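You operate a simulated robot arm through the tools that you are given. There is no shell and no other tool. Be economical: measure what you need, move in short steps, check, and stop when the job is done.

You are at the controls of a simulated two-armed robot. One attempt, no reset.

## Task
Put two of the brass fittings from the white bench on the top of the return damper. Pick up the clear jug from the grey bench with one hand, pass it to the other hand and put it on the brown-topped red bench. Open the grey tilt bin. The order is free. Set down upright: clear jug.

It is judged by the outcome, as a careful person would: the job done as asked, and still so three seconds after it is handed in. It fails if anything else is knocked over, pushed out of place, dropped, spilled or broken.

## Robot
Two 7-joint arms with fingered hands on one trunk, on a base that drives. Base frame: it is fixed to the floor where the robot stands at the start and does not move with it; the origin is under the middle of the robot, x ahead of it, y to its left, z up; the surface under the hand at the start is at about z = 0.76. Readings come in m, degrees, newtons and seconds.
The left shoulder is at the start at [0.094, 0.182, 1.071], the right one opposite. With the tool pointing down near the work surface each hand reaches from about 0.46 to 0.86 m from the robot's upright axis, wherever it stands, measured 20 degrees to its own side. Places, roughly: brown-topped red bench [0.6, -1.9, 0.8]; clear jug [0.5, 1.75, 0.75]; grey tilt bin [5.8, -7.7, 1]; top of the return damper (76x20 cm) [3.42, -0.14, 0.52]. Payload 3.8 kg a hand.
Tool frame (each hand has its own): the origin (TCP) lies between the finger pads and is the grasp point; the fingertips stand 0.03 m ahead of it; z points along the fingers, y is the line along which they close. Largest opening 0.104 m; the body of the gripper starts 0.035 m behind the TCP. The gripper is a hand of 4 fingers: y runs from the thumb to the fingers, the wrist lies at [-0.017, -0.104, -0.178] in the tool frame.
Orientation is that of the tool frame in the base frame, as [roll, pitch, yaw] about the fixed x, y, z axes, in that order (R = Rz(yaw) Ry(pitch) Rx(roll)). With the fingers straight down and the wrist toward the robot, the tool's x, y and z point along [0, 1, 0], [1, 0, 0] and [0, 0, -1] of the base frame.

## Interface
- The arms move only by the tool jog_arm. It takes "left_steps", "right_steps" or both (then of equal length, played together; a hand with none holds still); each is a list of rows, each an object of numbers (a shift or turn left out is 0): "tx", "ty", "tz": the shift along the base's x, y, z in units of 20 mm (1.0 is 20 mm); "ax", "ay", "az": the turn, a rotation vector about the base's x, y, z in units of 8 degrees (1.0 is 8 degrees). In form: [{"tx": .., "ty": .., "tz": .., "ax": .., "ay": .., "az": ..}, ...]. A call has 1 to 20 rows; each row shifts and turns the commanded pose from where the row before left it. A call with a number of a shift or a turn outside -1 to 1 is refused whole. Rows are played at 5 a second. More than 0.05 m and 8.6 degrees between two rows, and nothing of the call is played. A pose out of reach is approached as far as the arm can. The call stops where the force on the tool passes 40 N (or 10 N more than at its start, if that is more) or the arm is blocked; 0.2 s more then pass. In this call time passes only in rows, and 0.2 s behind the last. The reply holds the time, the measured pose of the TCP, the force on the tool along the base axes, the opening and the grip force, in the units named above and with some noise, with the torque about the TCP (base axes, N m) and any sound that the robot's microphone picked up.
- Cameras (640 x 400 px; columns grow to the right, rows downward): "scene" is now at [0.1867, 0.0276, 1.24]; the picture's right is [0.30, -0.95, 0.00], its down [-0.61, -0.19, -0.77] and it looks along [0.73, 0.23, -0.64] (base axes); focal length 256 px, centre (320, 200). "left" rides on the left gripper at [-0.066, -0.09, -0.126] in its tool frame; the picture's right is [-0.78, -0.30, 0.56], its down [0.57, -0.70, 0.42] and it looks along [0.27, 0.65, 0.71] (tool axes); focal length 275 px, centre (320, 200). "right" rides on the right gripper at [0.066, -0.09, -0.126] in its tool frame; the picture's right is [-0.78, 0.30, -0.56], its down [-0.57, -0.70, 0.42] and it looks along [-0.27, 0.65, 0.71] (tool axes); focal length 275 px, centre (320, 200). There is no depth. A picture from a camera that has moved, and an enlarged one, comes with that camera's place and axes in the base frame and with its lens.
- capture(camera): a new picture of that camera. It takes no simulated time.
- slide_trunk(by): slides the trunk up (or, below 0, down) by that many m; the arms and the scene camera ride with it, the base frame stays. It gives what a move gives, with no picture.
- base_move(legs): drives the robot by 1 to 6 legs, each [ahead, left, turn to the left] in m, m and degrees, along the robot's own axes; the way and the turn of a leg run together, so that a leg with both is an arc; at most 1.5 m and 180 degrees a leg. The arms and the cameras ride along, it lands a little off, and it stops where it bumps. It gives what a move gives.
- curl_fingers(index, middle, ring, thumb_bend, thumb_turn, hand): sets how far each is bent, from 0 (flat) to 1 (curled in); at 0.3 the hand is open as for a grip, at 0.7 the pads meet at the TCP. One left out holds its place. A second passes; each finger stops where it meets its share of the squeeze, and holds until it gets a number again. It is the only way to open and close the hand. It gives what a move gives, with no picture; readings hold the bend of each and the force on the fingers (four entries, about 0 where the hand has none), thumb and palm. thumb_turn goes from beside the hand (0) to across from the fingers (1), as for a grip.
- pan_tilt(pan, tilt): turns the head with the scene camera to pan (to the left, within 86 degrees either way) and tilt (down, from -29 to 69), counted from straight ahead of the robot. It gives what a move gives.
- zoom(camera, box): a new picture of the part [left, top, right, bottom] of that camera's present view, enlarged. It takes no simulated time.
- job_done(): hands the job in; it is judged then, once.

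Work in short steps. Places have to be worked out from the pictures, the camera data and where the tool is seen: move nearer, look again, correct. Check each grasp and each placing, and mend what went wrong. You have 165 turns and 138 pictures in all, those below and enlarged ones among them. Open the grippers and draw the arms clear of the work before you hand the job in, unless the task says otherwise; then end with one line.

The tools are called after ">>>" as name(argument=value, ...) on one line, values as JSON. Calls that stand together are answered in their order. jog_arm: Moves the arms, as the interface text tells. Its arguments: {"type":"object","properties":{"left_steps":{"type":"array","items":{"type":"object","properties":{"tx":{"type":"number"},"ty":{"type":"number"},"tz":{"type":"number"},"ax":{"type":"number"},"ay":{"type":"number"},"az":{"type":"number"}}}},"right_steps":{"type":"array","items":{"type":"object","properties":{"tx":{"type":"number"},"ty":{"type":"number"},"tz":{"type":"number"},"ax":{"type":"number"},"ay":{"type":"number"},"az":{"type":"number"}}}}},"required":[]} The other tools are called the same way: slide_trunk (by) slides the trunk up or down; curl_fingers (index, middle, ring, thumb_bend, thumb_turn, hand) moves the fingers one by one; base_move (legs) drives the base; pan_tilt (pan, tilt) turns the head that bears the scene camera; capture (camera) takes a picture; zoom (camera, box) takes an enlarged picture of a part of a camera's view; job_done () hands the job in.

At the start:

```text
time_s: 0.0
left_tool_pos: [0.4375, 0.3355, 1.0696]
left_ee_rot: [180.0, 0.1, 90.1]
left_contact_force: [0.5, -0.1, 0.2]
left_moment: [0.0, 0.0, 0.0]
left_grip_width: 0.1038
left_gripper_force: 0.1
left_shape: jaw
left_bend: [0.3, 0.3, 0.3, 0.3, 0.97]
left_finger forces: [0.0, 0.1, 0.0, 0.1, 0.0, 0.1]
right_tool_pos: [0.5838, -0.0327, 0.9968]
right_ee_rot: [180.0, 0.0, 90.0]
right_contact_force: [0.5, 0.2, -0.3]
right_moment: [-0.01, -0.01, 0.02]
right_grip_width: 0.1037
right_gripper_force: 0.0
right_shape: jaw
right_bend: [0.3, 0.3, 0.3, 0.3, 0.97]
right_finger forces: [0.0, 0.0, 0.1, 0.1, 0.1, 0.0]
trunk travel left (down, up): [-0.225, 0.531]
robot x, y, heading: [-0.0007, 0.0028, -0.1]
head pan, tilt: [17.6, 39.6]
```

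scene: 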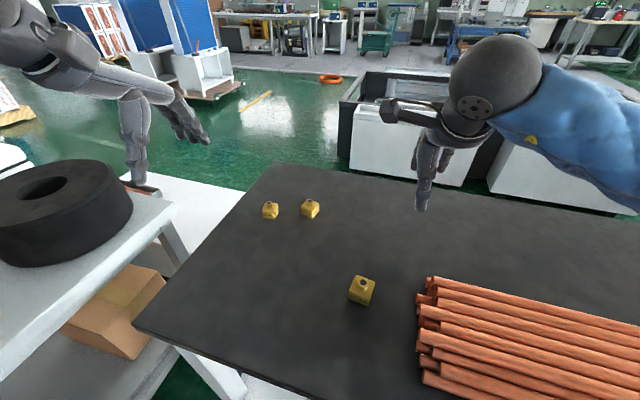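
right: 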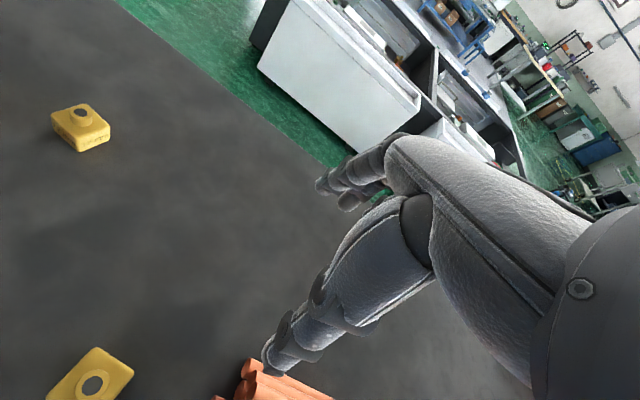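
left: 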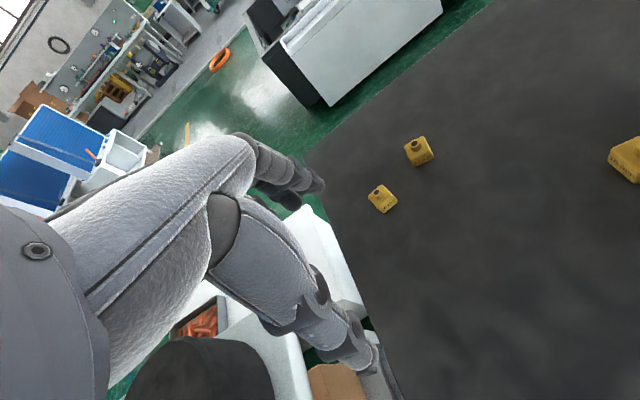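

The scene shows three brass fittings at about (0.47,0.03), (0.67,0.21), (0.63,0.31). I look closer at them before picking.

>>> zoom(camera="scene", box=[240, 180, 400, 320])

>>> zoom(camera="left", box=[340, 110, 500, 230])

>>> pan_tilt(pan=0, tilt=15)

```text
2.86 times, centred on (320, 250) of scene
camera zoom: at [0.1867, 0.0276, 1.24], right [0.3, -0.95, 0.0], down [-0.61, -0.19, -0.77], along [0.73, 0.23, -0.64], focal length 733 px, centre (320, 57)
```

zoom: 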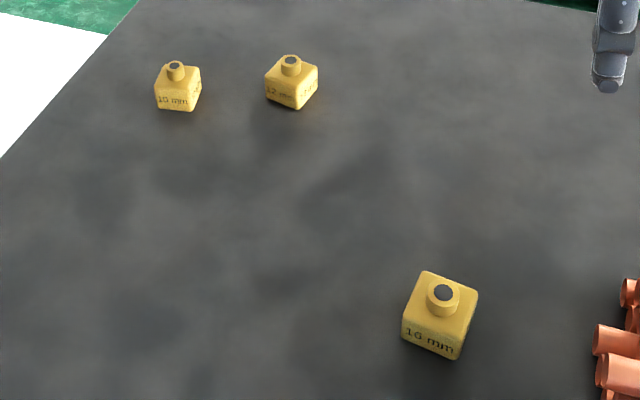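

```text
3.33 times, centred on (420, 170) of left
camera zoom: at [0.3475, 0.2677, 1.1935], right [-0.3, -0.78, -0.56], down [-0.7, 0.57, -0.42], along [0.65, 0.27, -0.71], focal length 918 px, centre (-13, 300)
```

zoom: 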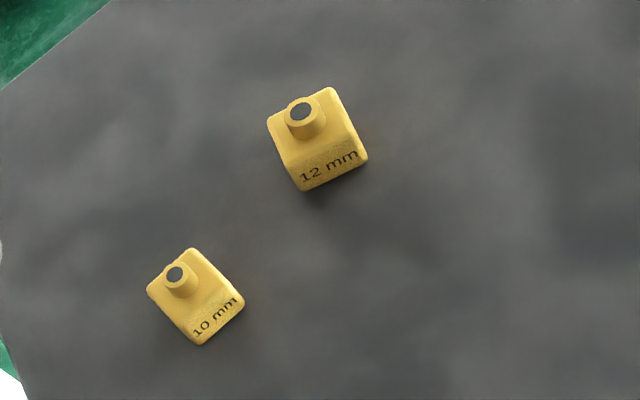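

```text
time_s: 0.9
left_tool_pos: [0.4376, 0.3354, 1.0689]
left_ee_rot: [180.0, 0.0, 90.0]
left_contact_force: [-0.4, -0.5, 0.7]
left_moment: [0.0, 0.0, -0.03]
left_grip_width: 0.1036
left_gripper_force: 0.0
left_shape: jaw
left_bend: [0.3, 0.3, 0.3, 0.3, 0.97]
left_finger forces: [0.0, 0.1, 0.0, 0.0, 0.0, 0.0]
right_tool_pos: [0.5844, -0.0331, 0.9966]
right_ee_rot: [-180.0, 0.0, 90.0]
right_contact_force: [0.3, 0.5, 0.4]
right_moment: [0.0, -0.01, 0.03]
right_grip_width: 0.1037
right_gripper_force: 0.0
right_shape: jaw
right_bend: [0.3, 0.3, 0.3, 0.3, 0.97]
right_finger forces: [0.1, 0.0, 0.0, 0.0, 0.0, 0.1]
trunk travel left (down, up): [-0.225, 0.531]
robot x, y, heading: [-0.0012, 0.0011, 0.3]
head pan, tilt: [0.0, 15.0]
```

I look ahead to find the return damper, the benches left and right.

>>> capture(camera="scene")

>>> pan_tilt(pan=75, tilt=25)

>>> capture(camera="scene")

>>> pan_tilt(pan=-70, tilt=25)

>>> capture(camera="scene")

```text
132 pictures are left
camera scene: at [0.1989, 0.0018, 1.2789], right [0.0, -1.0, 0.0], down [-0.26, 0.0, -0.97], along [0.97, 0.0, -0.26], focal length 256 px, centre (320, 200)
```

scene: 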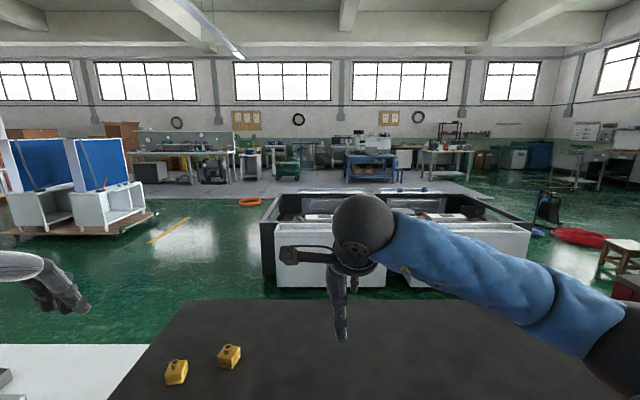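

```text
time_s: 2.4
left_tool_pos: [0.4385, 0.3332, 1.0682]
left_ee_rot: [-179.9, 0.0, 90.1]
left_contact_force: [-0.2, -0.2, -0.1]
left_moment: [-0.02, -0.03, 0.01]
left_grip_width: 0.1039
left_gripper_force: 0.1
left_shape: jaw
left_bend: [0.3, 0.3, 0.3, 0.3, 0.97]
left_finger forces: [0.1, 0.0, 0.0, 0.1, 0.1, 0.0]
right_tool_pos: [0.5856, -0.033, 0.9957]
right_ee_rot: [180.0, 0.0, 90.0]
right_contact_force: [0.4, -0.2, -1.0]
right_moment: [-0.01, 0.0, -0.04]
right_grip_width: 0.1037
right_gripper_force: 0.0
right_shape: jaw
right_bend: [0.3, 0.3, 0.3, 0.3, 0.97]
right_finger forces: [0.0, 0.0, 0.0, 0.1, 0.0, 0.0]
trunk travel left (down, up): [-0.225, 0.531]
robot x, y, heading: [0.0028, 0.0031, -0.2]
head pan, tilt: [75.0, 25.0]
```

```text
131 pictures are left
camera scene: at [0.1294, 0.0908, 1.2628], right [0.97, -0.26, 0.0], down [-0.11, -0.41, -0.91], along [0.24, 0.88, -0.42], focal length 256 px, centre (320, 200)
```

scene: 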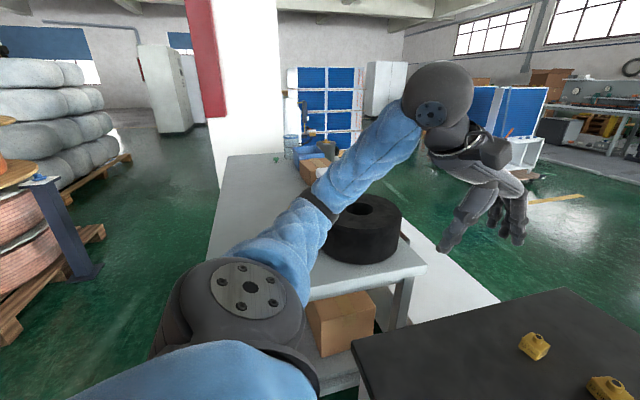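

```text
time_s: 4.7
left_tool_pos: [0.4376, 0.3334, 1.0685]
left_ee_rot: [-179.9, 0.0, 89.9]
left_contact_force: [0.5, 0.9, 0.0]
left_moment: [0.01, 0.03, 0.0]
left_grip_width: 0.1039
left_gripper_force: 0.1
left_shape: jaw
left_bend: [0.3, 0.3, 0.3, 0.3, 0.97]
left_finger forces: [0.1, 0.0, 0.0, 0.0, 0.0, 0.0]
right_tool_pos: [0.585, -0.0333, 0.9958]
right_ee_rot: [-180.0, 0.0, 90.0]
right_contact_force: [0.2, 0.2, -0.2]
right_moment: [-0.02, -0.01, -0.02]
right_grip_width: 0.1037
right_gripper_force: 0.1
right_shape: jaw
right_bend: [0.3, 0.3, 0.3, 0.3, 0.97]
right_finger forces: [0.1, 0.0, 0.1, 0.1, 0.0, 0.0]
trunk travel left (down, up): [-0.225, 0.531]
robot x, y, heading: [0.0017, 0.0012, -0.0]
head pan, tilt: [-70.0, 25.0]
```

```text
130 pictures are left
camera scene: at [0.137, -0.0848, 1.2628], right [-0.94, -0.34, 0.0], down [-0.14, 0.4, -0.91], along [0.31, -0.85, -0.42], focal length 256 px, centre (320, 200)
```

scene: 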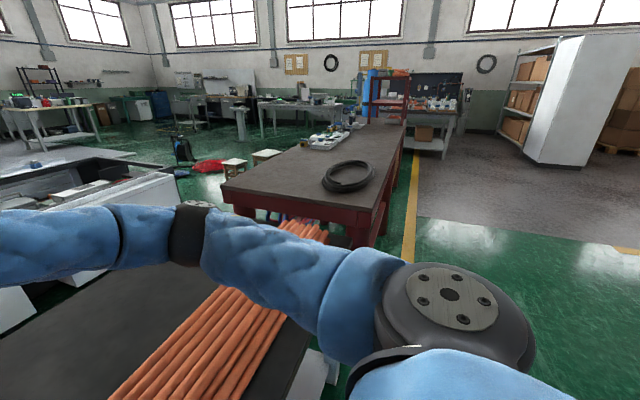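

The benches and the table are located roughly. I step the base back 0.1 and left 0.1 so that both hands reach their fittings comfortably, then look at it again.

>>> base_move(legs=[[-0.08, 0.1, 0]])

>>> pan_tilt(pan=0, tilt=50)

>>> capture(camera="scene")

```text
time_s: 5.9
left_tool_pos: [0.3574, 0.435, 1.069]
left_ee_rot: [179.9, 0.2, 90.1]
left_contact_force: [0.0, 0.5, 0.0]
left_moment: [-0.01, -0.02, 0.0]
left_grip_width: 0.104
left_gripper_force: 0.1
left_shape: jaw
left_bend: [0.3, 0.3, 0.3, 0.3, 0.97]
left_finger forces: [0.0, 0.0, 0.0, 0.0, 0.1, 0.1]
right_tool_pos: [0.5049, 0.0698, 0.9962]
right_ee_rot: [-179.9, 0.0, 90.2]
right_contact_force: [-0.4, 0.0, -0.5]
right_moment: [-0.04, -0.05, -0.01]
right_grip_width: 0.1037
right_gripper_force: 0.0
right_shape: jaw
right_bend: [0.3, 0.3, 0.3, 0.3, 0.97]
right_finger forces: [0.0, 0.1, 0.1, 0.0, 0.0, 0.1]
trunk travel left (down, up): [-0.225, 0.531]
robot x, y, heading: [-0.0816, 0.0995, 0.1]
head pan, tilt: [-70.0, 25.0]
```

```text
time_s: 7.3
left_tool_pos: [0.3578, 0.4335, 1.0695]
left_ee_rot: [180.0, 0.0, 90.2]
left_contact_force: [0.0, -0.4, 0.3]
left_moment: [-0.01, -0.04, -0.01]
left_grip_width: 0.1037
left_gripper_force: 0.1
left_shape: jaw
left_bend: [0.3, 0.3, 0.3, 0.3, 0.97]
left_finger forces: [0.0, 0.0, 0.0, 0.0, 0.0, 0.0]
right_tool_pos: [0.5051, 0.0678, 0.9948]
right_ee_rot: [180.0, 0.0, 90.1]
right_contact_force: [-0.1, -0.6, 0.6]
right_moment: [-0.01, -0.01, -0.03]
right_grip_width: 0.1035
right_gripper_force: 0.1
right_shape: jaw
right_bend: [0.3, 0.3, 0.3, 0.3, 0.97]
right_finger forces: [0.0, 0.0, 0.0, 0.1, 0.0, 0.0]
trunk travel left (down, up): [-0.225, 0.531]
robot x, y, heading: [-0.0789, 0.0998, 0.2]
head pan, tilt: [0.0, 50.0]
```

```text
129 pictures are left
camera scene: at [0.103, 0.1017, 1.2253], right [0.0, -1.0, 0.0], down [-0.77, 0.0, -0.64], along [0.64, 0.0, -0.77], focal length 256 px, centre (320, 200)
```

scene: 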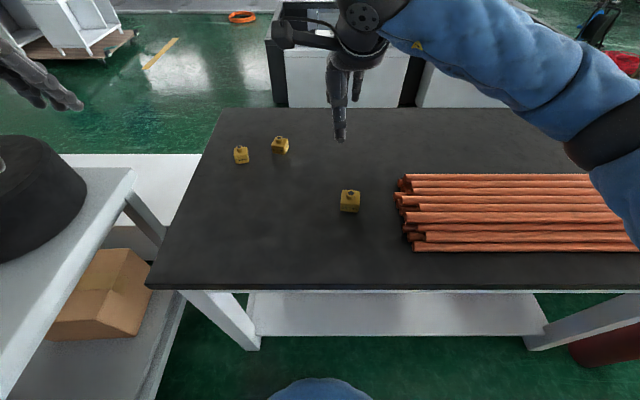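

A is at (0.473,0.034), C at (0.628,0.311). I lower both open hands to about z=0.90 above them.

>>> jog_arm(left_steps=[{"tx": 0.964, "ty": -0.4375, "tz": -0.607, "az": 0.0714}, {"tx": 0.964, "ty": -0.4375, "tz": -0.607, "az": 0.0714}, {"tx": 0.964, "ty": -0.4375, "tz": -0.607, "az": 0.0714}, {"tx": 0.964, "ty": -0.4375, "tz": -0.607, "az": 0.0714}, {"tx": 0.964, "ty": -0.4375, "tz": -0.607, "az": 0.0714}, {"tx": 0.964, "ty": -0.4375, "tz": -0.607, "az": 0.0714}, {"tx": 0.964, "ty": -0.4375, "tz": -0.607, "az": 0.0714}, {"tx": 0.964, "ty": -0.4375, "tz": -0.607, "az": 0.0714}, {"tx": 0.964, "ty": -0.4375, "tz": -0.607, "az": 0.0714}, {"tx": 0.964, "ty": -0.4375, "tz": -0.607, "az": 0.0714}, {"tx": 0.964, "ty": -0.4375, "tz": -0.607, "az": 0.0714}, {"tx": 0.964, "ty": -0.4375, "tz": -0.607, "az": 0.0714}, {"tx": 0.964, "ty": -0.4375, "tz": -0.607, "az": 0.0714}, {"tx": 0.964, "ty": -0.4375, "tz": -0.607, "az": 0.0714}], right_steps=[{"tx": -0.114, "ty": -0.121, "tz": -0.357}, {"tx": -0.114, "ty": -0.121, "tz": -0.357}, {"tx": -0.114, "ty": -0.121, "tz": -0.357}, {"tx": -0.114, "ty": -0.121, "tz": -0.357}, {"tx": -0.114, "ty": -0.121, "tz": -0.357}, {"tx": -0.114, "ty": -0.121, "tz": -0.357}, {"tx": -0.114, "ty": -0.121, "tz": -0.357}, {"tx": -0.114, "ty": -0.121, "tz": -0.357}, {"tx": -0.114, "ty": -0.121, "tz": -0.357}, {"tx": -0.114, "ty": -0.121, "tz": -0.357}, {"tx": -0.114, "ty": -0.121, "tz": -0.357}, {"tx": -0.114, "ty": -0.121, "tz": -0.357}, {"tx": -0.114, "ty": -0.121, "tz": -0.357}, {"tx": -0.114, "ty": -0.121, "tz": -0.357}])

>>> capture(camera="left")

>>> capture(camera="right")

>>> capture(camera="scene")

```text
time_s: 10.3
left_tool_pos: [0.6279, 0.3101, 0.8981]
left_ee_rot: [-179.9, 0.0, 98.0]
left_contact_force: [-0.6, -0.5, 0.3]
left_moment: [0.01, -0.02, -0.02]
left_grip_width: 0.1036
left_gripper_force: 0.1
left_shape: jaw
left_bend: [0.3, 0.3, 0.3, 0.3, 0.97]
left_finger forces: [0.1, 0.0, 0.0, 0.1, 0.1, 0.1]
right_tool_pos: [0.4733, 0.035, 0.8968]
right_ee_rot: [-179.9, 0.0, 90.2]
right_contact_force: [-0.2, 0.2, -0.2]
right_moment: [-0.01, 0.04, 0.01]
right_grip_width: 0.1036
right_gripper_force: 0.2
right_shape: jaw
right_bend: [0.3, 0.3, 0.3, 0.3, 0.97]
right_finger forces: [0.1, 0.0, 0.0, 0.1, 0.1, 0.1]
trunk travel left (down, up): [-0.225, 0.531]
robot x, y, heading: [-0.0782, 0.0982, 0.4]
head pan, tilt: [0.0, 50.0]
```

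```text
128 pictures are left
camera left: at [0.5481, 0.2323, 1.0234], right [-0.18, -0.81, -0.56], down [-0.78, 0.47, -0.42], along [0.6, 0.35, -0.71], focal length 275 px, centre (320, 200)
```

left: 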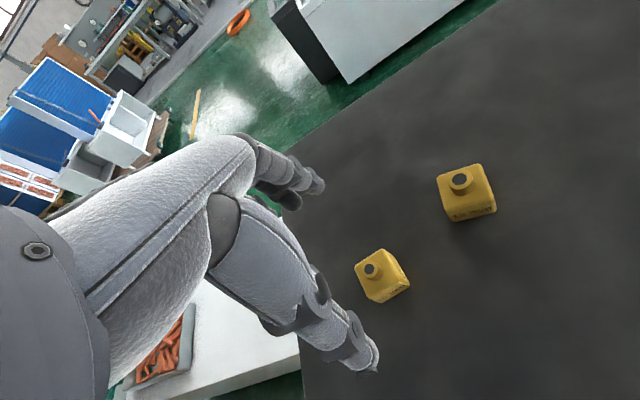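

```text
127 pictures are left
camera right: at [0.3833, 0.1006, 1.0225], right [0.3, -0.78, 0.56], down [-0.7, -0.57, -0.42], along [0.65, -0.26, -0.71], focal length 275 px, centre (320, 200)
```

right: 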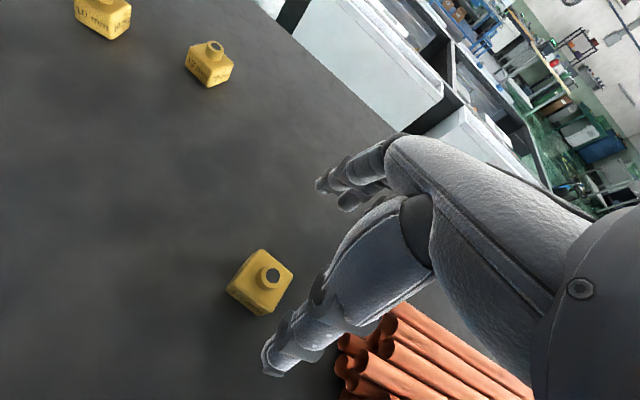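

```text
126 pictures are left
camera scene: at [0.1033, 0.1015, 1.2252], right [0.0, -1.0, 0.0], down [-0.77, 0.0, -0.64], along [0.64, 0.0, -0.77], focal length 256 px, centre (320, 200)
```

scene: 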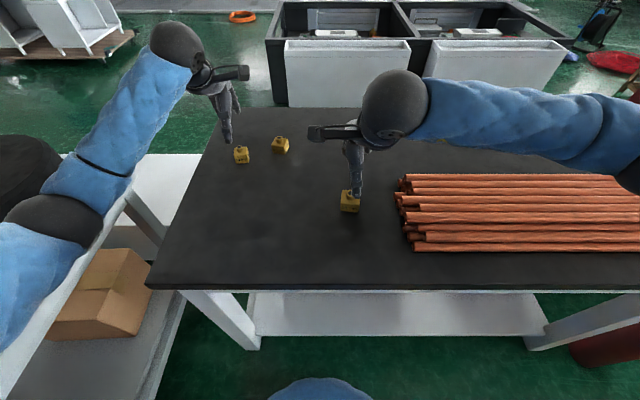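

Projections match: both hands are centred over their fittings. I descend both by 0.10 m to z≈0.797 (tips about 7 mm above the table).

>>> jog_arm(left_steps=[{"tz": -1}, {"tz": -1}, {"tz": -1}, {"tz": -1}, {"tz": -0.9}], right_steps=[{"tz": -1, "az": 0.1}, {"tz": -1, "az": 0.1}, {"tz": -1, "az": 0.1}, {"tz": -1, "az": 0.1}, {"tz": -0.9}])

>>> capture(camera="left")

>>> capture(camera="right")

```text
time_s: 11.5
left_tool_pos: [0.6274, 0.3109, 0.8013]
left_ee_rot: [179.9, -0.1, 98.1]
left_contact_force: [-0.4, -0.7, -0.2]
left_moment: [0.01, 0.01, 0.01]
left_grip_width: 0.1036
left_gripper_force: 0.0
left_shape: jaw
left_bend: [0.3, 0.3, 0.3, 0.3, 0.97]
left_finger forces: [0.1, 0.1, 0.0, 0.0, 0.1, 0.1]
right_tool_pos: [0.472, 0.0351, 0.799]
right_ee_rot: [180.0, 0.0, 93.2]
right_contact_force: [0.5, -0.2, 0.8]
right_moment: [-0.03, -0.01, -0.01]
right_grip_width: 0.1036
right_gripper_force: 0.1
right_shape: jaw
right_bend: [0.3, 0.3, 0.3, 0.3, 0.97]
right_finger forces: [0.0, 0.0, 0.0, 0.1, 0.0, 0.0]
trunk travel left (down, up): [-0.225, 0.531]
robot x, y, heading: [-0.076, 0.1, 0.3]
head pan, tilt: [0.0, 50.0]
```

```text
125 pictures are left
camera left: at [0.5477, 0.2332, 0.9262], right [-0.18, -0.81, -0.56], down [-0.78, 0.47, -0.42], along [0.6, 0.35, -0.71], focal length 275 px, centre (320, 200)
```

left: 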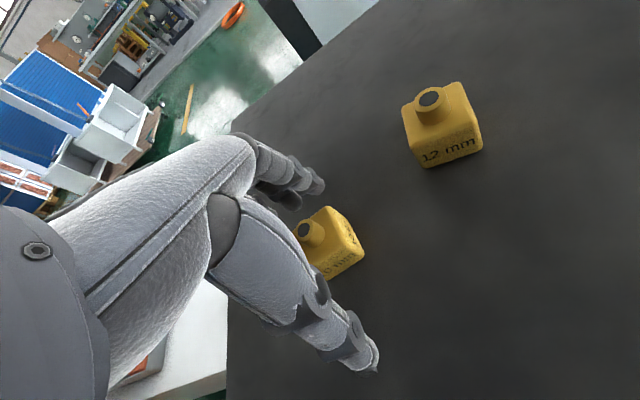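

```text
124 pictures are left
camera right: at [0.3795, 0.0954, 0.9244], right [0.34, -0.76, 0.56], down [-0.67, -0.61, -0.42], along [0.66, -0.23, -0.71], focal length 275 px, centre (320, 200)
```

right: 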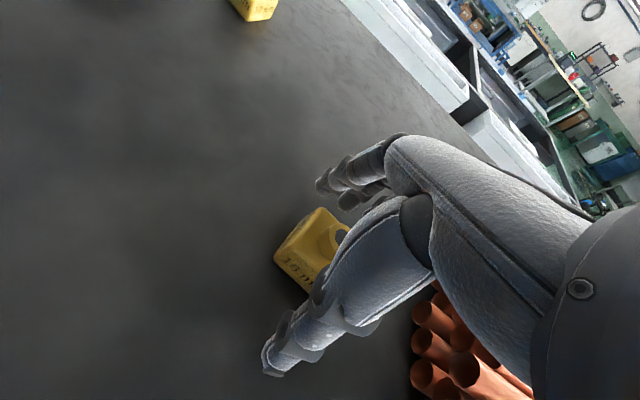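

Both fittings sit between thumb and fingers. I lower 6 mm more and then close both hands.

>>> jog_arm(left_steps=[{"tz": -0.35}], right_steps=[{"tz": -0.25}])

>>> curl_fingers(hand="left", index=0.65, middle=0.65, ring=0.65, thumb_bend=0.65)

>>> curl_fingers(hand="right", index=0.65, middle=0.65, ring=0.65, thumb_bend=0.65)

>>> capture(camera="left")

>>> capture(camera="right")

```text
time_s: 11.9
left_tool_pos: [0.6274, 0.3114, 0.7937]
left_ee_rot: [-179.9, -0.1, 98.0]
left_contact_force: [0.7, 0.4, -0.6]
left_moment: [-0.02, 0.04, -0.02]
left_grip_width: 0.1037
left_gripper_force: 0.0
left_shape: jaw
left_bend: [0.3, 0.3, 0.3, 0.3, 0.97]
left_finger forces: [0.0, 0.0, 0.1, 0.0, 0.1, 0.0]
right_tool_pos: [0.4723, 0.0333, 0.7935]
right_ee_rot: [180.0, 0.1, 93.2]
right_contact_force: [-0.1, -0.8, -0.4]
right_moment: [-0.03, 0.08, 0.0]
right_grip_width: 0.1036
right_gripper_force: 0.0
right_shape: jaw
right_bend: [0.3, 0.3, 0.3, 0.3, 0.97]
right_finger forces: [0.1, 0.0, 0.1, 0.0, 0.1, 0.0]
trunk travel left (down, up): [-0.225, 0.531]
robot x, y, heading: [-0.0799, 0.1001, 0.0]
head pan, tilt: [0.0, 50.0]
```

```text
time_s: 12.9
left_tool_pos: [0.6277, 0.3104, 0.7938]
left_ee_rot: [180.0, 0.0, 98.1]
left_contact_force: [1.3, 0.8, 1.0]
left_moment: [0.03, -0.02, -0.03]
left_grip_width: 0.0334
left_gripper_force: 8.5
left_shape: fingers
left_bend: [0.59, 0.61, 0.65, 0.58, 0.96]
left_finger forces: [4.3, 5.0, 0.0, 0.0, 7.9, 0.0]
right_tool_pos: [0.4725, 0.034, 0.7944]
right_ee_rot: [-179.9, 0.1, 93.4]
right_contact_force: [0.2, 0.2, -0.1]
right_moment: [0.0, -0.02, -0.02]
right_grip_width: 0.1036
right_gripper_force: 0.0
right_shape: jaw
right_bend: [0.3, 0.3, 0.3, 0.3, 0.97]
right_finger forces: [0.1, 0.1, 0.0, 0.1, 0.0, 0.1]
trunk travel left (down, up): [-0.225, 0.531]
robot x, y, heading: [-0.0826, 0.1012, -0.2]
head pan, tilt: [0.0, 50.0]
```

```text
time_s: 13.9
left_tool_pos: [0.6262, 0.3111, 0.7953]
left_ee_rot: [-179.9, -0.1, 98.1]
left_contact_force: [0.8, 0.1, 0.5]
left_moment: [0.04, 0.0, -0.01]
left_grip_width: 0.0333
left_gripper_force: 7.8
left_shape: fingers
left_bend: [0.59, 0.61, 0.65, 0.58, 0.96]
left_finger forces: [4.3, 4.8, 0.0, 0.1, 7.7, 0.0]
right_tool_pos: [0.4729, 0.0333, 0.7952]
right_ee_rot: [179.9, 0.0, 93.2]
right_contact_force: [3.1, -0.5, 4.7]
right_moment: [-0.04, -0.23, 0.01]
right_grip_width: 0.041
right_gripper_force: 15.1
right_shape: fingers
right_bend: [0.57, 0.6, 0.62, 0.55, 0.96]
right_finger forces: [6.5, 9.9, 2.5, 0.0, 12.4, 0.0]
trunk travel left (down, up): [-0.225, 0.531]
robot x, y, heading: [-0.0788, 0.1031, 0.1]
head pan, tilt: [0.0, 50.0]
```

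```text
123 pictures are left
camera left: at [0.5477, 0.2331, 0.9195], right [-0.18, -0.81, -0.56], down [-0.77, 0.47, -0.42], along [0.6, 0.35, -0.71], focal length 275 px, centre (320, 200)
```

left: 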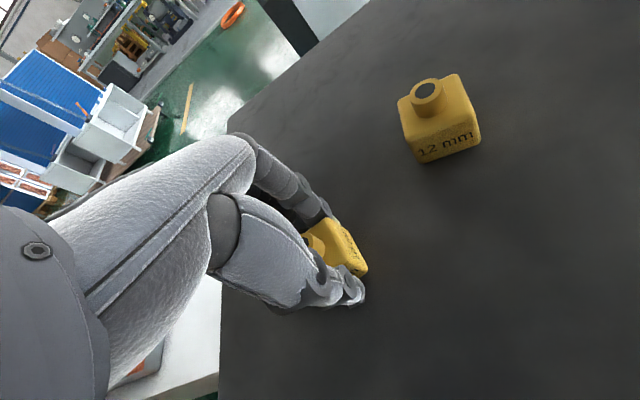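

```text
122 pictures are left
camera right: at [0.3798, 0.0954, 0.9206], right [0.34, -0.76, 0.56], down [-0.67, -0.61, -0.43], along [0.66, -0.23, -0.71], focal length 275 px, centre (320, 200)
```

right: 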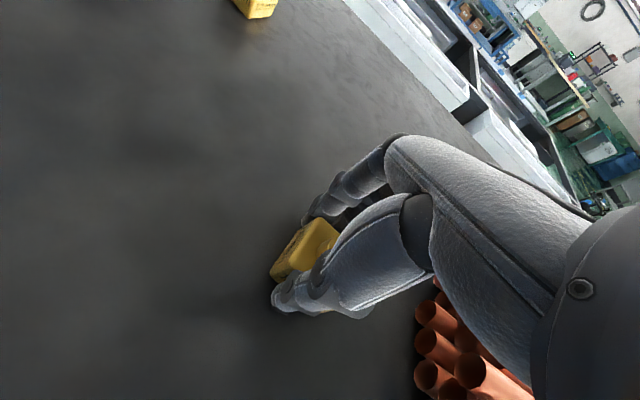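

Both fittings gripped; I squeeze a little more and lift both.

>>> curl_fingers(hand="left", index=0.75, middle=0.75, ring=0.75, thumb_bend=0.75)

>>> curl_fingers(hand="right", index=0.72, middle=0.72, ring=0.72, thumb_bend=0.72)

>>> jog_arm(left_steps=[{"tz": 0.5}, {"tz": 1}, {"tz": 1}, {"tz": 1}, {"tz": 1}, {"tz": 1}, {"tz": 1}, {"tz": 1}, {"tz": 1}], right_steps=[{"tz": 0.5}, {"tz": 1}, {"tz": 1}, {"tz": 1}, {"tz": 1}, {"tz": 1}, {"tz": 1}, {"tz": 1}, {"tz": 1}])

>>> pan_tilt(pan=0, tilt=35)

>>> capture(camera="scene")

```text
time_s: 14.9
left_tool_pos: [0.6281, 0.3108, 0.7943]
left_ee_rot: [-180.0, 0.0, 98.1]
left_contact_force: [0.2, 0.1, 0.6]
left_moment: [0.03, -0.01, -0.02]
left_grip_width: 0.0327
left_gripper_force: 19.4
left_shape: fingers
left_bend: [0.6, 0.64, 0.75, 0.58, 0.95]
left_finger forces: [10.2, 8.7, 0.1, 0.0, 19.3, 0.0]
right_tool_pos: [0.4724, 0.0339, 0.7941]
right_ee_rot: [179.9, -0.1, 93.1]
right_contact_force: [4.9, -0.9, 8.9]
right_moment: [-0.04, -0.32, 0.02]
right_grip_width: 0.0413
right_gripper_force: 17.1
right_shape: fingers
right_bend: [0.57, 0.6, 0.62, 0.56, 0.96]
right_finger forces: [6.7, 12.4, 2.5, 0.0, 12.3, 0.0]
trunk travel left (down, up): [-0.225, 0.531]
robot x, y, heading: [-0.0795, 0.1013, 0.2]
head pan, tilt: [0.0, 50.0]
```

```text
time_s: 15.9
left_tool_pos: [0.6286, 0.3122, 0.7958]
left_ee_rot: [-180.0, 0.0, 98.1]
left_contact_force: [-0.2, -0.1, 0.4]
left_moment: [-0.01, -0.01, 0.0]
left_grip_width: 0.0326
left_gripper_force: 19.1
left_shape: fingers
left_bend: [0.6, 0.64, 0.75, 0.58, 0.95]
left_finger forces: [10.0, 8.7, 0.0, 0.0, 19.5, 0.1]
right_tool_pos: [0.4729, 0.0334, 0.7934]
right_ee_rot: [-179.9, 0.1, 93.4]
right_contact_force: [2.0, 0.0, 2.8]
right_moment: [0.08, 0.04, -0.02]
right_grip_width: 0.041
right_gripper_force: 23.3
right_shape: fingers
right_bend: [0.59, 0.63, 0.66, 0.55, 0.94]
right_finger forces: [11.0, 7.9, 4.8, 0.1, 22.9, 0.1]
trunk travel left (down, up): [-0.225, 0.531]
robot x, y, heading: [-0.0805, 0.1004, 0.3]
head pan, tilt: [0.0, 50.0]
```

```text
time_s: 17.9
left_tool_pos: [0.629, 0.3104, 0.9649]
left_ee_rot: [-180.0, 0.0, 98.1]
left_contact_force: [0.7, 0.5, -2.4]
left_moment: [-0.02, -0.01, 0.01]
left_grip_width: 0.0325
left_gripper_force: 19.0
left_shape: fingers
left_bend: [0.6, 0.64, 0.75, 0.58, 0.95]
left_finger forces: [10.0, 8.7, 0.0, 0.0, 19.3, 0.0]
right_tool_pos: [0.4736, 0.0342, 0.964]
right_ee_rot: [-179.8, 0.1, 93.2]
right_contact_force: [-0.4, 0.0, -3.6]
right_moment: [0.04, -0.03, 0.0]
right_grip_width: 0.041
right_gripper_force: 22.5
right_shape: fingers
right_bend: [0.59, 0.63, 0.66, 0.55, 0.94]
right_finger forces: [9.8, 7.6, 5.0, 0.0, 23.0, 0.0]
trunk travel left (down, up): [-0.225, 0.531]
robot x, y, heading: [-0.0788, 0.0981, 0.2]
head pan, tilt: [0.0, 50.0]
```

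```text
time_s: 18.7
left_tool_pos: [0.6281, 0.3114, 0.9641]
left_ee_rot: [-179.9, 0.0, 98.0]
left_contact_force: [0.5, 0.3, -2.4]
left_moment: [0.03, -0.03, -0.02]
left_grip_width: 0.0326
left_gripper_force: 18.4
left_shape: fingers
left_bend: [0.6, 0.64, 0.75, 0.58, 0.95]
left_finger forces: [10.0, 8.8, 0.0, 0.2, 19.3, 0.0]
right_tool_pos: [0.4721, 0.0343, 0.9642]
right_ee_rot: [-179.9, 0.1, 93.4]
right_contact_force: [0.2, 0.3, -3.2]
right_moment: [0.02, -0.03, 0.01]
right_grip_width: 0.041
right_gripper_force: 22.9
right_shape: fingers
right_bend: [0.59, 0.63, 0.66, 0.55, 0.94]
right_finger forces: [9.7, 7.5, 5.0, 0.0, 22.9, 0.0]
trunk travel left (down, up): [-0.225, 0.531]
robot x, y, heading: [-0.0761, 0.0982, -0.2]
head pan, tilt: [0.0, 35.0]
```

```text
121 pictures are left
camera scene: at [0.1145, 0.1017, 1.2468], right [0.0, -1.0, 0.0], down [-0.57, 0.0, -0.82], along [0.82, 0.0, -0.57], focal length 256 px, centre (320, 200)
```

scene: 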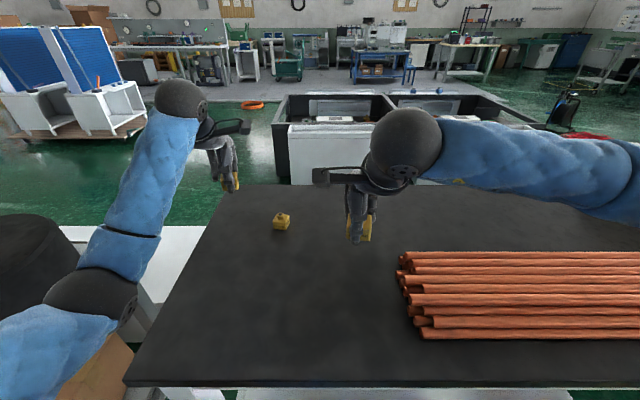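

Both fittings are up. I raise the trunk for clearance and for a better overview, then look for the damper and drive route.

>>> slide_trunk(by=0.45)

>>> pan_tilt(pan=-10, tilt=35)

>>> capture(camera="scene")

>>> pan_tilt(pan=-65, tilt=40)

>>> capture(camera="scene")

```text
refused: 0.45 is not a number from -0.4 to 0.4
```

```text
time_s: 19.4
left_tool_pos: [0.6285, 0.3111, 0.9636]
left_ee_rot: [-180.0, 0.0, 98.1]
left_contact_force: [1.0, -0.4, -2.7]
left_moment: [-0.03, -0.06, 0.02]
left_grip_width: 0.0325
left_gripper_force: 19.2
left_shape: fingers
left_bend: [0.6, 0.64, 0.75, 0.58, 0.95]
left_finger forces: [10.0, 8.9, 0.0, 0.0, 19.3, 0.0]
right_tool_pos: [0.4737, 0.0331, 0.9635]
right_ee_rot: [-180.0, 0.0, 93.3]
right_contact_force: [0.0, 0.6, -3.3]
right_moment: [0.01, -0.04, 0.02]
right_grip_width: 0.0408
right_gripper_force: 22.7
right_shape: fingers
right_bend: [0.59, 0.63, 0.66, 0.55, 0.94]
right_finger forces: [9.8, 7.7, 4.9, 0.0, 22.8, 0.1]
trunk travel left (down, up): [-0.225, 0.531]
robot x, y, heading: [-0.0773, 0.1009, 0.0]
head pan, tilt: [-10.0, 35.0]
```

```text
120 pictures are left
camera scene: at [0.1133, 0.0865, 1.2469], right [-0.17, -0.99, 0.0], down [-0.57, 0.1, -0.82], along [0.81, -0.14, -0.57], focal length 256 px, centre (320, 200)
```

scene: 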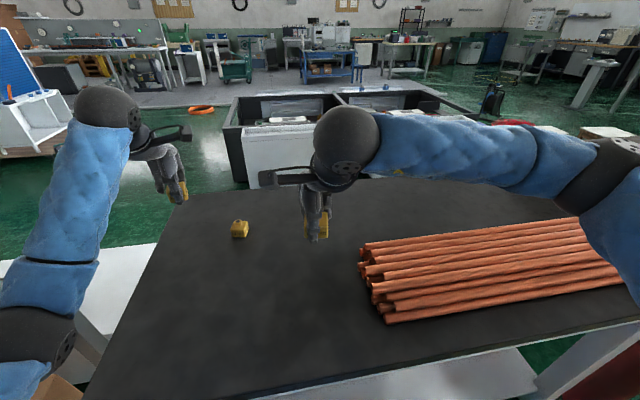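

```text
time_s: 20.7
left_tool_pos: [0.6286, 0.3113, 0.9628]
left_ee_rot: [-179.9, 0.0, 98.1]
left_contact_force: [-0.4, 0.1, -2.5]
left_moment: [0.03, -0.06, 0.0]
left_grip_width: 0.0327
left_gripper_force: 18.7
left_shape: fingers
left_bend: [0.6, 0.64, 0.75, 0.58, 0.95]
left_finger forces: [10.0, 8.8, 0.1, 0.1, 19.3, 0.0]
right_tool_pos: [0.4721, 0.0335, 0.9637]
right_ee_rot: [-179.9, 0.1, 93.4]
right_contact_force: [-0.3, 0.2, -2.8]
right_moment: [0.01, -0.03, -0.01]
right_grip_width: 0.0412
right_gripper_force: 22.6
right_shape: fingers
right_bend: [0.59, 0.63, 0.66, 0.55, 0.94]
right_finger forces: [9.8, 7.5, 5.1, 0.1, 22.9, 0.0]
trunk travel left (down, up): [-0.225, 0.531]
robot x, y, heading: [-0.0789, 0.1011, 0.0]
head pan, tilt: [-65.0, 40.0]
```

```text
119 pictures are left
camera scene: at [0.0626, 0.0247, 1.2394], right [-0.91, -0.42, 0.0], down [-0.27, 0.58, -0.77], along [0.32, -0.69, -0.64], focal length 256 px, centre (320, 200)
```

scene: 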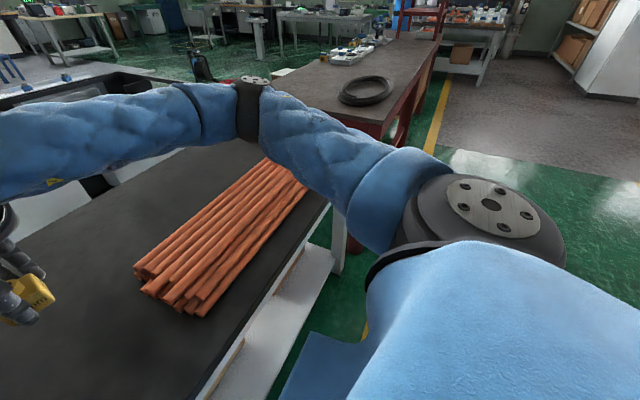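

The gap between the table and the red bench is narrow. I raise the trunk 0.4 m and survey again.

>>> slide_trunk(by=0.4)

>>> pan_tilt(pan=-45, tilt=35)

>>> capture(camera="scene")

>>> pan_tilt(pan=0, tilt=30)

>>> capture(camera="scene")

>>> pan_tilt(pan=75, tilt=30)

>>> capture(camera="scene")

```text
time_s: 24.5
left_tool_pos: [0.6295, 0.3115, 1.3637]
left_ee_rot: [-179.8, 0.0, 98.1]
left_contact_force: [0.2, -0.2, -2.7]
left_moment: [0.02, -0.03, -0.02]
left_grip_width: 0.0326
left_gripper_force: 19.1
left_shape: fingers
left_bend: [0.6, 0.64, 0.75, 0.58, 0.95]
left_finger forces: [10.0, 8.8, 0.0, 0.1, 19.2, 0.1]
right_tool_pos: [0.4729, 0.0338, 1.3627]
right_ee_rot: [-179.9, 0.0, 93.3]
right_contact_force: [0.2, -0.6, -3.8]
right_moment: [0.03, -0.05, 0.02]
right_grip_width: 0.0412
right_gripper_force: 23.1
right_shape: fingers
right_bend: [0.59, 0.63, 0.66, 0.55, 0.94]
right_finger forces: [9.7, 7.6, 5.0, 0.1, 22.7, 0.1]
trunk travel left (down, up): [-0.625, 0.131]
robot x, y, heading: [-0.082, 0.1021, 0.1]
head pan, tilt: [-65.0, 40.0]
```

```text
time_s: 25.3
left_tool_pos: [0.6297, 0.3107, 1.365]
left_ee_rot: [-179.9, 0.0, 98.1]
left_contact_force: [0.6, 0.4, -2.1]
left_moment: [0.02, -0.03, -0.02]
left_grip_width: 0.0325
left_gripper_force: 19.6
left_shape: fingers
left_bend: [0.6, 0.64, 0.75, 0.58, 0.95]
left_finger forces: [10.0, 8.8, 0.1, 0.0, 19.3, 0.0]
right_tool_pos: [0.4736, 0.0345, 1.3633]
right_ee_rot: [-179.9, 0.0, 93.3]
right_contact_force: [0.1, 0.4, -3.4]
right_moment: [0.03, -0.04, -0.01]
right_grip_width: 0.0413
right_gripper_force: 22.9
right_shape: fingers
right_bend: [0.59, 0.63, 0.66, 0.55, 0.94]
right_finger forces: [9.8, 7.6, 5.0, 0.1, 22.8, 0.0]
trunk travel left (down, up): [-0.625, 0.131]
robot x, y, heading: [-0.0787, 0.0992, -0.1]
head pan, tilt: [-45.0, 35.0]
```

```text
118 pictures are left
camera scene: at [-0.0047, 0.0393, 1.651], right [-0.71, -0.71, 0.0], down [-0.41, 0.41, -0.82], along [0.58, -0.58, -0.57], focal length 256 px, centre (320, 200)
```

scene: 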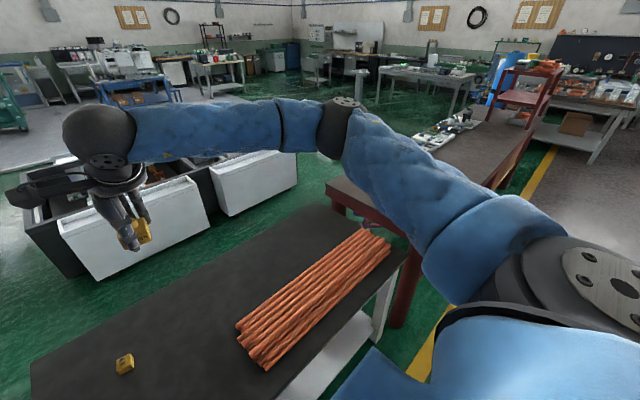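

```text
time_s: 26.4
left_tool_pos: [0.6279, 0.3097, 1.3636]
left_ee_rot: [-179.9, 0.0, 98.1]
left_contact_force: [-0.1, 0.8, -2.7]
left_moment: [0.01, -0.03, -0.02]
left_grip_width: 0.0326
left_gripper_force: 18.8
left_shape: fingers
left_bend: [0.6, 0.64, 0.75, 0.58, 0.95]
left_finger forces: [10.1, 8.8, 0.0, 0.0, 19.2, 0.1]
right_tool_pos: [0.4732, 0.0338, 1.3627]
right_ee_rot: [-179.9, -0.1, 93.4]
right_contact_force: [-0.7, 0.4, -2.8]
right_moment: [0.03, -0.04, 0.01]
right_grip_width: 0.041
right_gripper_force: 22.2
right_shape: fingers
right_bend: [0.59, 0.63, 0.66, 0.55, 0.94]
right_finger forces: [9.8, 7.6, 4.9, 0.0, 22.8, 0.0]
trunk travel left (down, up): [-0.625, 0.131]
robot x, y, heading: [-0.0793, 0.1021, -0.1]
head pan, tilt: [0.0, 30.0]
```

```text
117 pictures are left
camera scene: at [0.0236, 0.1016, 1.6587], right [0.0, -1.0, 0.0], down [-0.5, 0.0, -0.87], along [0.87, 0.0, -0.5], focal length 256 px, centre (320, 200)
```

scene: 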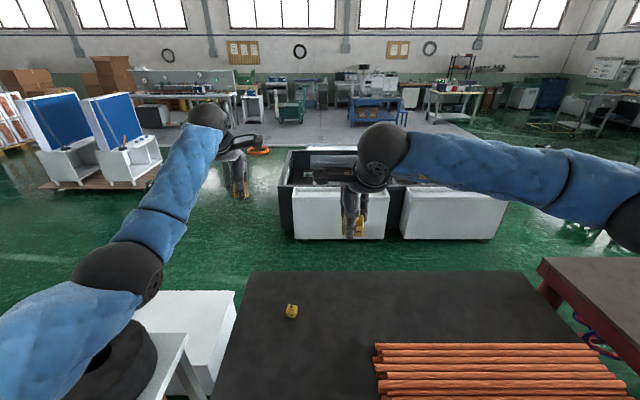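

```text
time_s: 27.9
left_tool_pos: [0.6274, 0.3115, 1.3633]
left_ee_rot: [-180.0, -0.1, 98.1]
left_contact_force: [-0.4, -0.1, -2.4]
left_moment: [-0.02, -0.01, -0.01]
left_grip_width: 0.0329
left_gripper_force: 18.5
left_shape: fingers
left_bend: [0.6, 0.64, 0.75, 0.58, 0.95]
left_finger forces: [10.0, 8.8, 0.0, 0.0, 19.3, 0.0]
right_tool_pos: [0.474, 0.0346, 1.3644]
right_ee_rot: [-179.9, 0.0, 93.2]
right_contact_force: [0.4, 0.3, -3.7]
right_moment: [0.01, -0.04, 0.02]
right_grip_width: 0.0409
right_gripper_force: 22.5
right_shape: fingers
right_bend: [0.59, 0.63, 0.66, 0.55, 0.94]
right_finger forces: [9.7, 7.6, 4.9, 0.0, 22.8, 0.0]
trunk travel left (down, up): [-0.625, 0.131]
robot x, y, heading: [-0.0782, 0.1013, -0.1]
head pan, tilt: [75.0, 30.0]
```

```text
116 pictures are left
camera scene: at [-0.0434, 0.189, 1.6588], right [0.97, -0.26, 0.0], down [-0.13, -0.48, -0.87], along [0.22, 0.84, -0.5], focal length 256 px, centre (320, 200)
```

scene: 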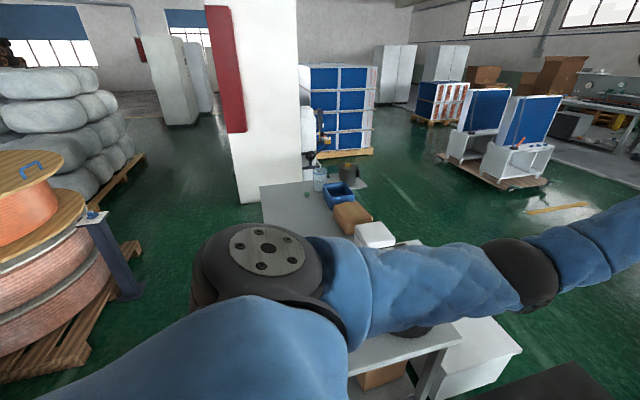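

The benches form a barrier. There is an opening between the grey bench's far end (y≈2.1) and the pillar (y≈3.3). I retract the left hand, then back off and strafe left along the aisle with arms high.

>>> jog_arm(left_steps=[{"tx": -1}, {"tx": -1}, {"tx": -1}, {"tx": -1}, {"tx": -1}, {"tx": -1}, {"tx": -1}, {"tx": -1}])

>>> base_move(legs=[[-0.48, 0, 0], [0, 0.9, 0]])

>>> pan_tilt(pan=80, tilt=40)

>>> capture(camera="scene")

```text
time_s: 29.7
left_tool_pos: [0.4679, 0.314, 1.3635]
left_ee_rot: [180.0, 0.1, 98.2]
left_contact_force: [-0.5, 0.7, -2.2]
left_moment: [-0.04, -0.02, 0.0]
left_grip_width: 0.0324
left_gripper_force: 18.9
left_shape: fingers
left_bend: [0.6, 0.64, 0.75, 0.58, 0.95]
left_finger forces: [9.9, 8.6, 0.0, 0.0, 18.8, 0.0]
right_tool_pos: [0.4716, 0.0374, 1.3641]
right_ee_rot: [-180.0, 0.0, 93.3]
right_contact_force: [-0.3, -0.2, -2.6]
right_moment: [0.02, -0.03, 0.02]
right_grip_width: 0.0407
right_gripper_force: 22.5
right_shape: fingers
right_bend: [0.59, 0.63, 0.66, 0.55, 0.94]
right_finger forces: [9.8, 7.6, 5.1, 0.0, 22.9, 0.0]
trunk travel left (down, up): [-0.625, 0.131]
robot x, y, heading: [-0.0774, 0.098, -0.0]
head pan, tilt: [75.0, 30.0]
```

```text
time_s: 36.9
left_tool_pos: [-0.0106, 1.2105, 1.3643]
left_ee_rot: [180.0, 0.0, 98.1]
left_contact_force: [1.2, -0.6, -2.9]
left_moment: [-0.01, -0.01, 0.0]
left_grip_width: 0.0322
left_gripper_force: 18.7
left_shape: fingers
left_bend: [0.6, 0.64, 0.75, 0.58, 0.95]
left_finger forces: [9.8, 8.6, 0.0, 0.0, 18.7, 0.0]
right_tool_pos: [-0.0053, 0.9345, 1.3637]
right_ee_rot: [-179.9, 0.1, 93.3]
right_contact_force: [0.1, -0.1, -3.7]
right_moment: [0.0, -0.06, 0.0]
right_grip_width: 0.0411
right_gripper_force: 22.4
right_shape: fingers
right_bend: [0.59, 0.63, 0.66, 0.55, 0.94]
right_finger forces: [9.8, 7.6, 4.9, 0.1, 22.8, 0.0]
trunk travel left (down, up): [-0.625, 0.131]
robot x, y, heading: [-0.5589, 0.9986, 0.1]
head pan, tilt: [75.0, 30.0]
```

```text
time_s: 37.6
left_tool_pos: [-0.0113, 1.2106, 1.3642]
left_ee_rot: [-179.8, -0.1, 98.1]
left_contact_force: [-0.1, 0.1, -2.2]
left_moment: [0.02, 0.0, 0.04]
left_grip_width: 0.0325
left_gripper_force: 18.9
left_shape: fingers
left_bend: [0.6, 0.64, 0.75, 0.58, 0.95]
left_finger forces: [9.9, 8.7, 0.0, 0.1, 18.8, 0.0]
right_tool_pos: [-0.0062, 0.934, 1.3639]
right_ee_rot: [-179.9, 0.1, 93.4]
right_contact_force: [0.0, 0.2, -4.1]
right_moment: [0.06, -0.04, 0.02]
right_grip_width: 0.0411
right_gripper_force: 23.1
right_shape: fingers
right_bend: [0.59, 0.63, 0.66, 0.55, 0.94]
right_finger forces: [9.8, 7.5, 5.0, 0.1, 22.8, 0.1]
trunk travel left (down, up): [-0.625, 0.131]
robot x, y, heading: [-0.5605, 1.0009, 0.3]
head pan, tilt: [80.0, 40.0]
```

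```text
115 pictures are left
camera scene: at [-0.5314, 1.0851, 1.6435], right [0.99, -0.17, 0.0], down [-0.11, -0.63, -0.77], along [0.13, 0.75, -0.64], focal length 256 px, centre (320, 200)
```

scene: 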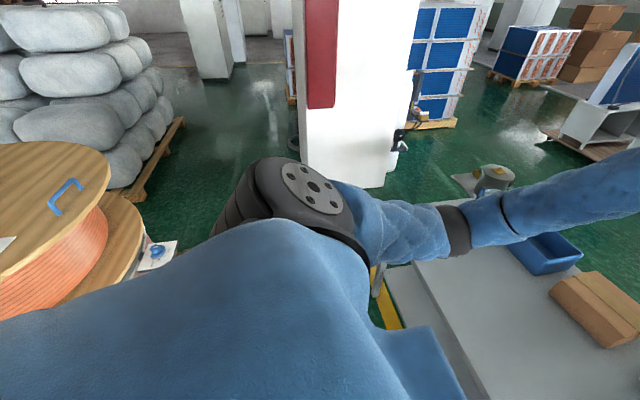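

There is an item near the bench's far end, so I strafe a bit further and look again at the passage.

>>> base_move(legs=[[0, 0.8, 0]])

>>> pan_tilt(pan=35, tilt=40)

>>> capture(camera="scene")

>>> capture(camera="left")

```text
time_s: 41.9
left_tool_pos: [-0.0134, 2.0016, 1.3647]
left_ee_rot: [-180.0, 0.0, 98.3]
left_contact_force: [0.3, -0.4, -2.0]
left_moment: [0.01, -0.02, -0.02]
left_grip_width: 0.0323
left_gripper_force: 18.8
left_shape: fingers
left_bend: [0.6, 0.64, 0.75, 0.58, 0.95]
left_finger forces: [9.9, 8.6, 0.0, 0.1, 18.8, 0.1]
right_tool_pos: [-0.0075, 1.726, 1.3641]
right_ee_rot: [-179.9, 0.0, 93.4]
right_contact_force: [-0.9, -0.5, -2.7]
right_moment: [0.02, -0.04, -0.01]
right_grip_width: 0.0411
right_gripper_force: 22.5
right_shape: fingers
right_bend: [0.59, 0.63, 0.66, 0.55, 0.94]
right_finger forces: [9.8, 7.5, 5.0, 0.0, 22.9, 0.0]
trunk travel left (down, up): [-0.625, 0.131]
robot x, y, heading: [-0.5631, 1.7917, 0.6]
head pan, tilt: [80.0, 40.0]
```

```text
time_s: 43.0
left_tool_pos: [-0.0136, 2.003, 1.3643]
left_ee_rot: [-179.9, 0.1, 98.2]
left_contact_force: [0.6, -0.6, -2.9]
left_moment: [0.04, -0.02, -0.02]
left_grip_width: 0.0323
left_gripper_force: 19.1
left_shape: fingers
left_bend: [0.6, 0.64, 0.75, 0.58, 0.95]
left_finger forces: [9.9, 8.6, 0.0, 0.0, 18.9, 0.0]
right_tool_pos: [-0.0082, 1.7258, 1.364]
right_ee_rot: [-180.0, 0.1, 93.4]
right_contact_force: [-0.2, -0.4, -2.6]
right_moment: [0.01, -0.02, -0.01]
right_grip_width: 0.0411
right_gripper_force: 22.2
right_shape: fingers
right_bend: [0.59, 0.63, 0.66, 0.55, 0.94]
right_finger forces: [9.7, 7.6, 5.0, 0.0, 22.8, 0.0]
trunk travel left (down, up): [-0.625, 0.131]
robot x, y, heading: [-0.5613, 1.7894, 0.3]
head pan, tilt: [35.0, 40.0]
```

```text
114 pictures are left
camera scene: at [-0.4791, 1.8407, 1.6434], right [0.58, -0.82, 0.0], down [-0.53, -0.37, -0.77], along [0.62, 0.44, -0.64], focal length 256 px, centre (320, 200)
```

scene: 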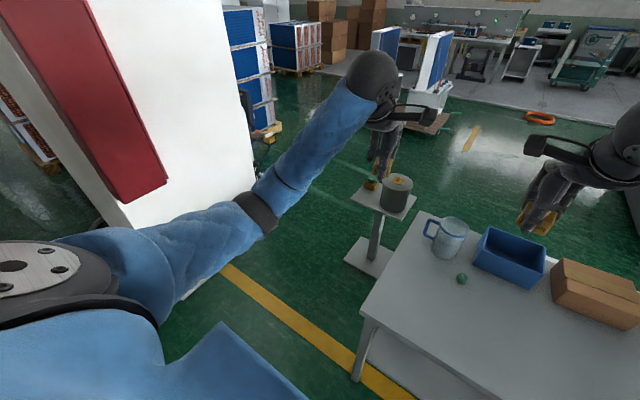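

```text
113 pictures are left
camera left: at [-0.0931, 1.9237, 1.489], right [-0.18, -0.81, -0.56], down [-0.78, 0.47, -0.42], along [0.6, 0.35, -0.71], focal length 275 px, centre (320, 200)
```

left: 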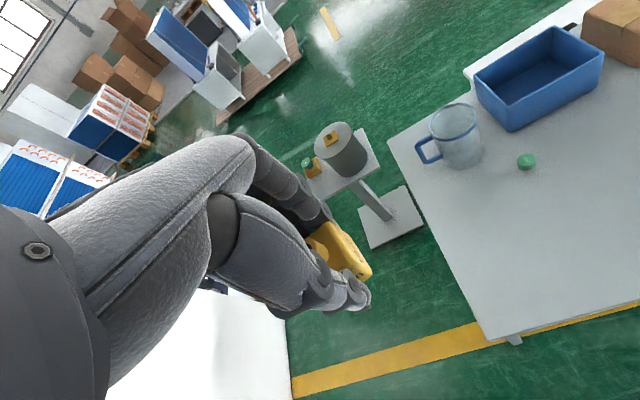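

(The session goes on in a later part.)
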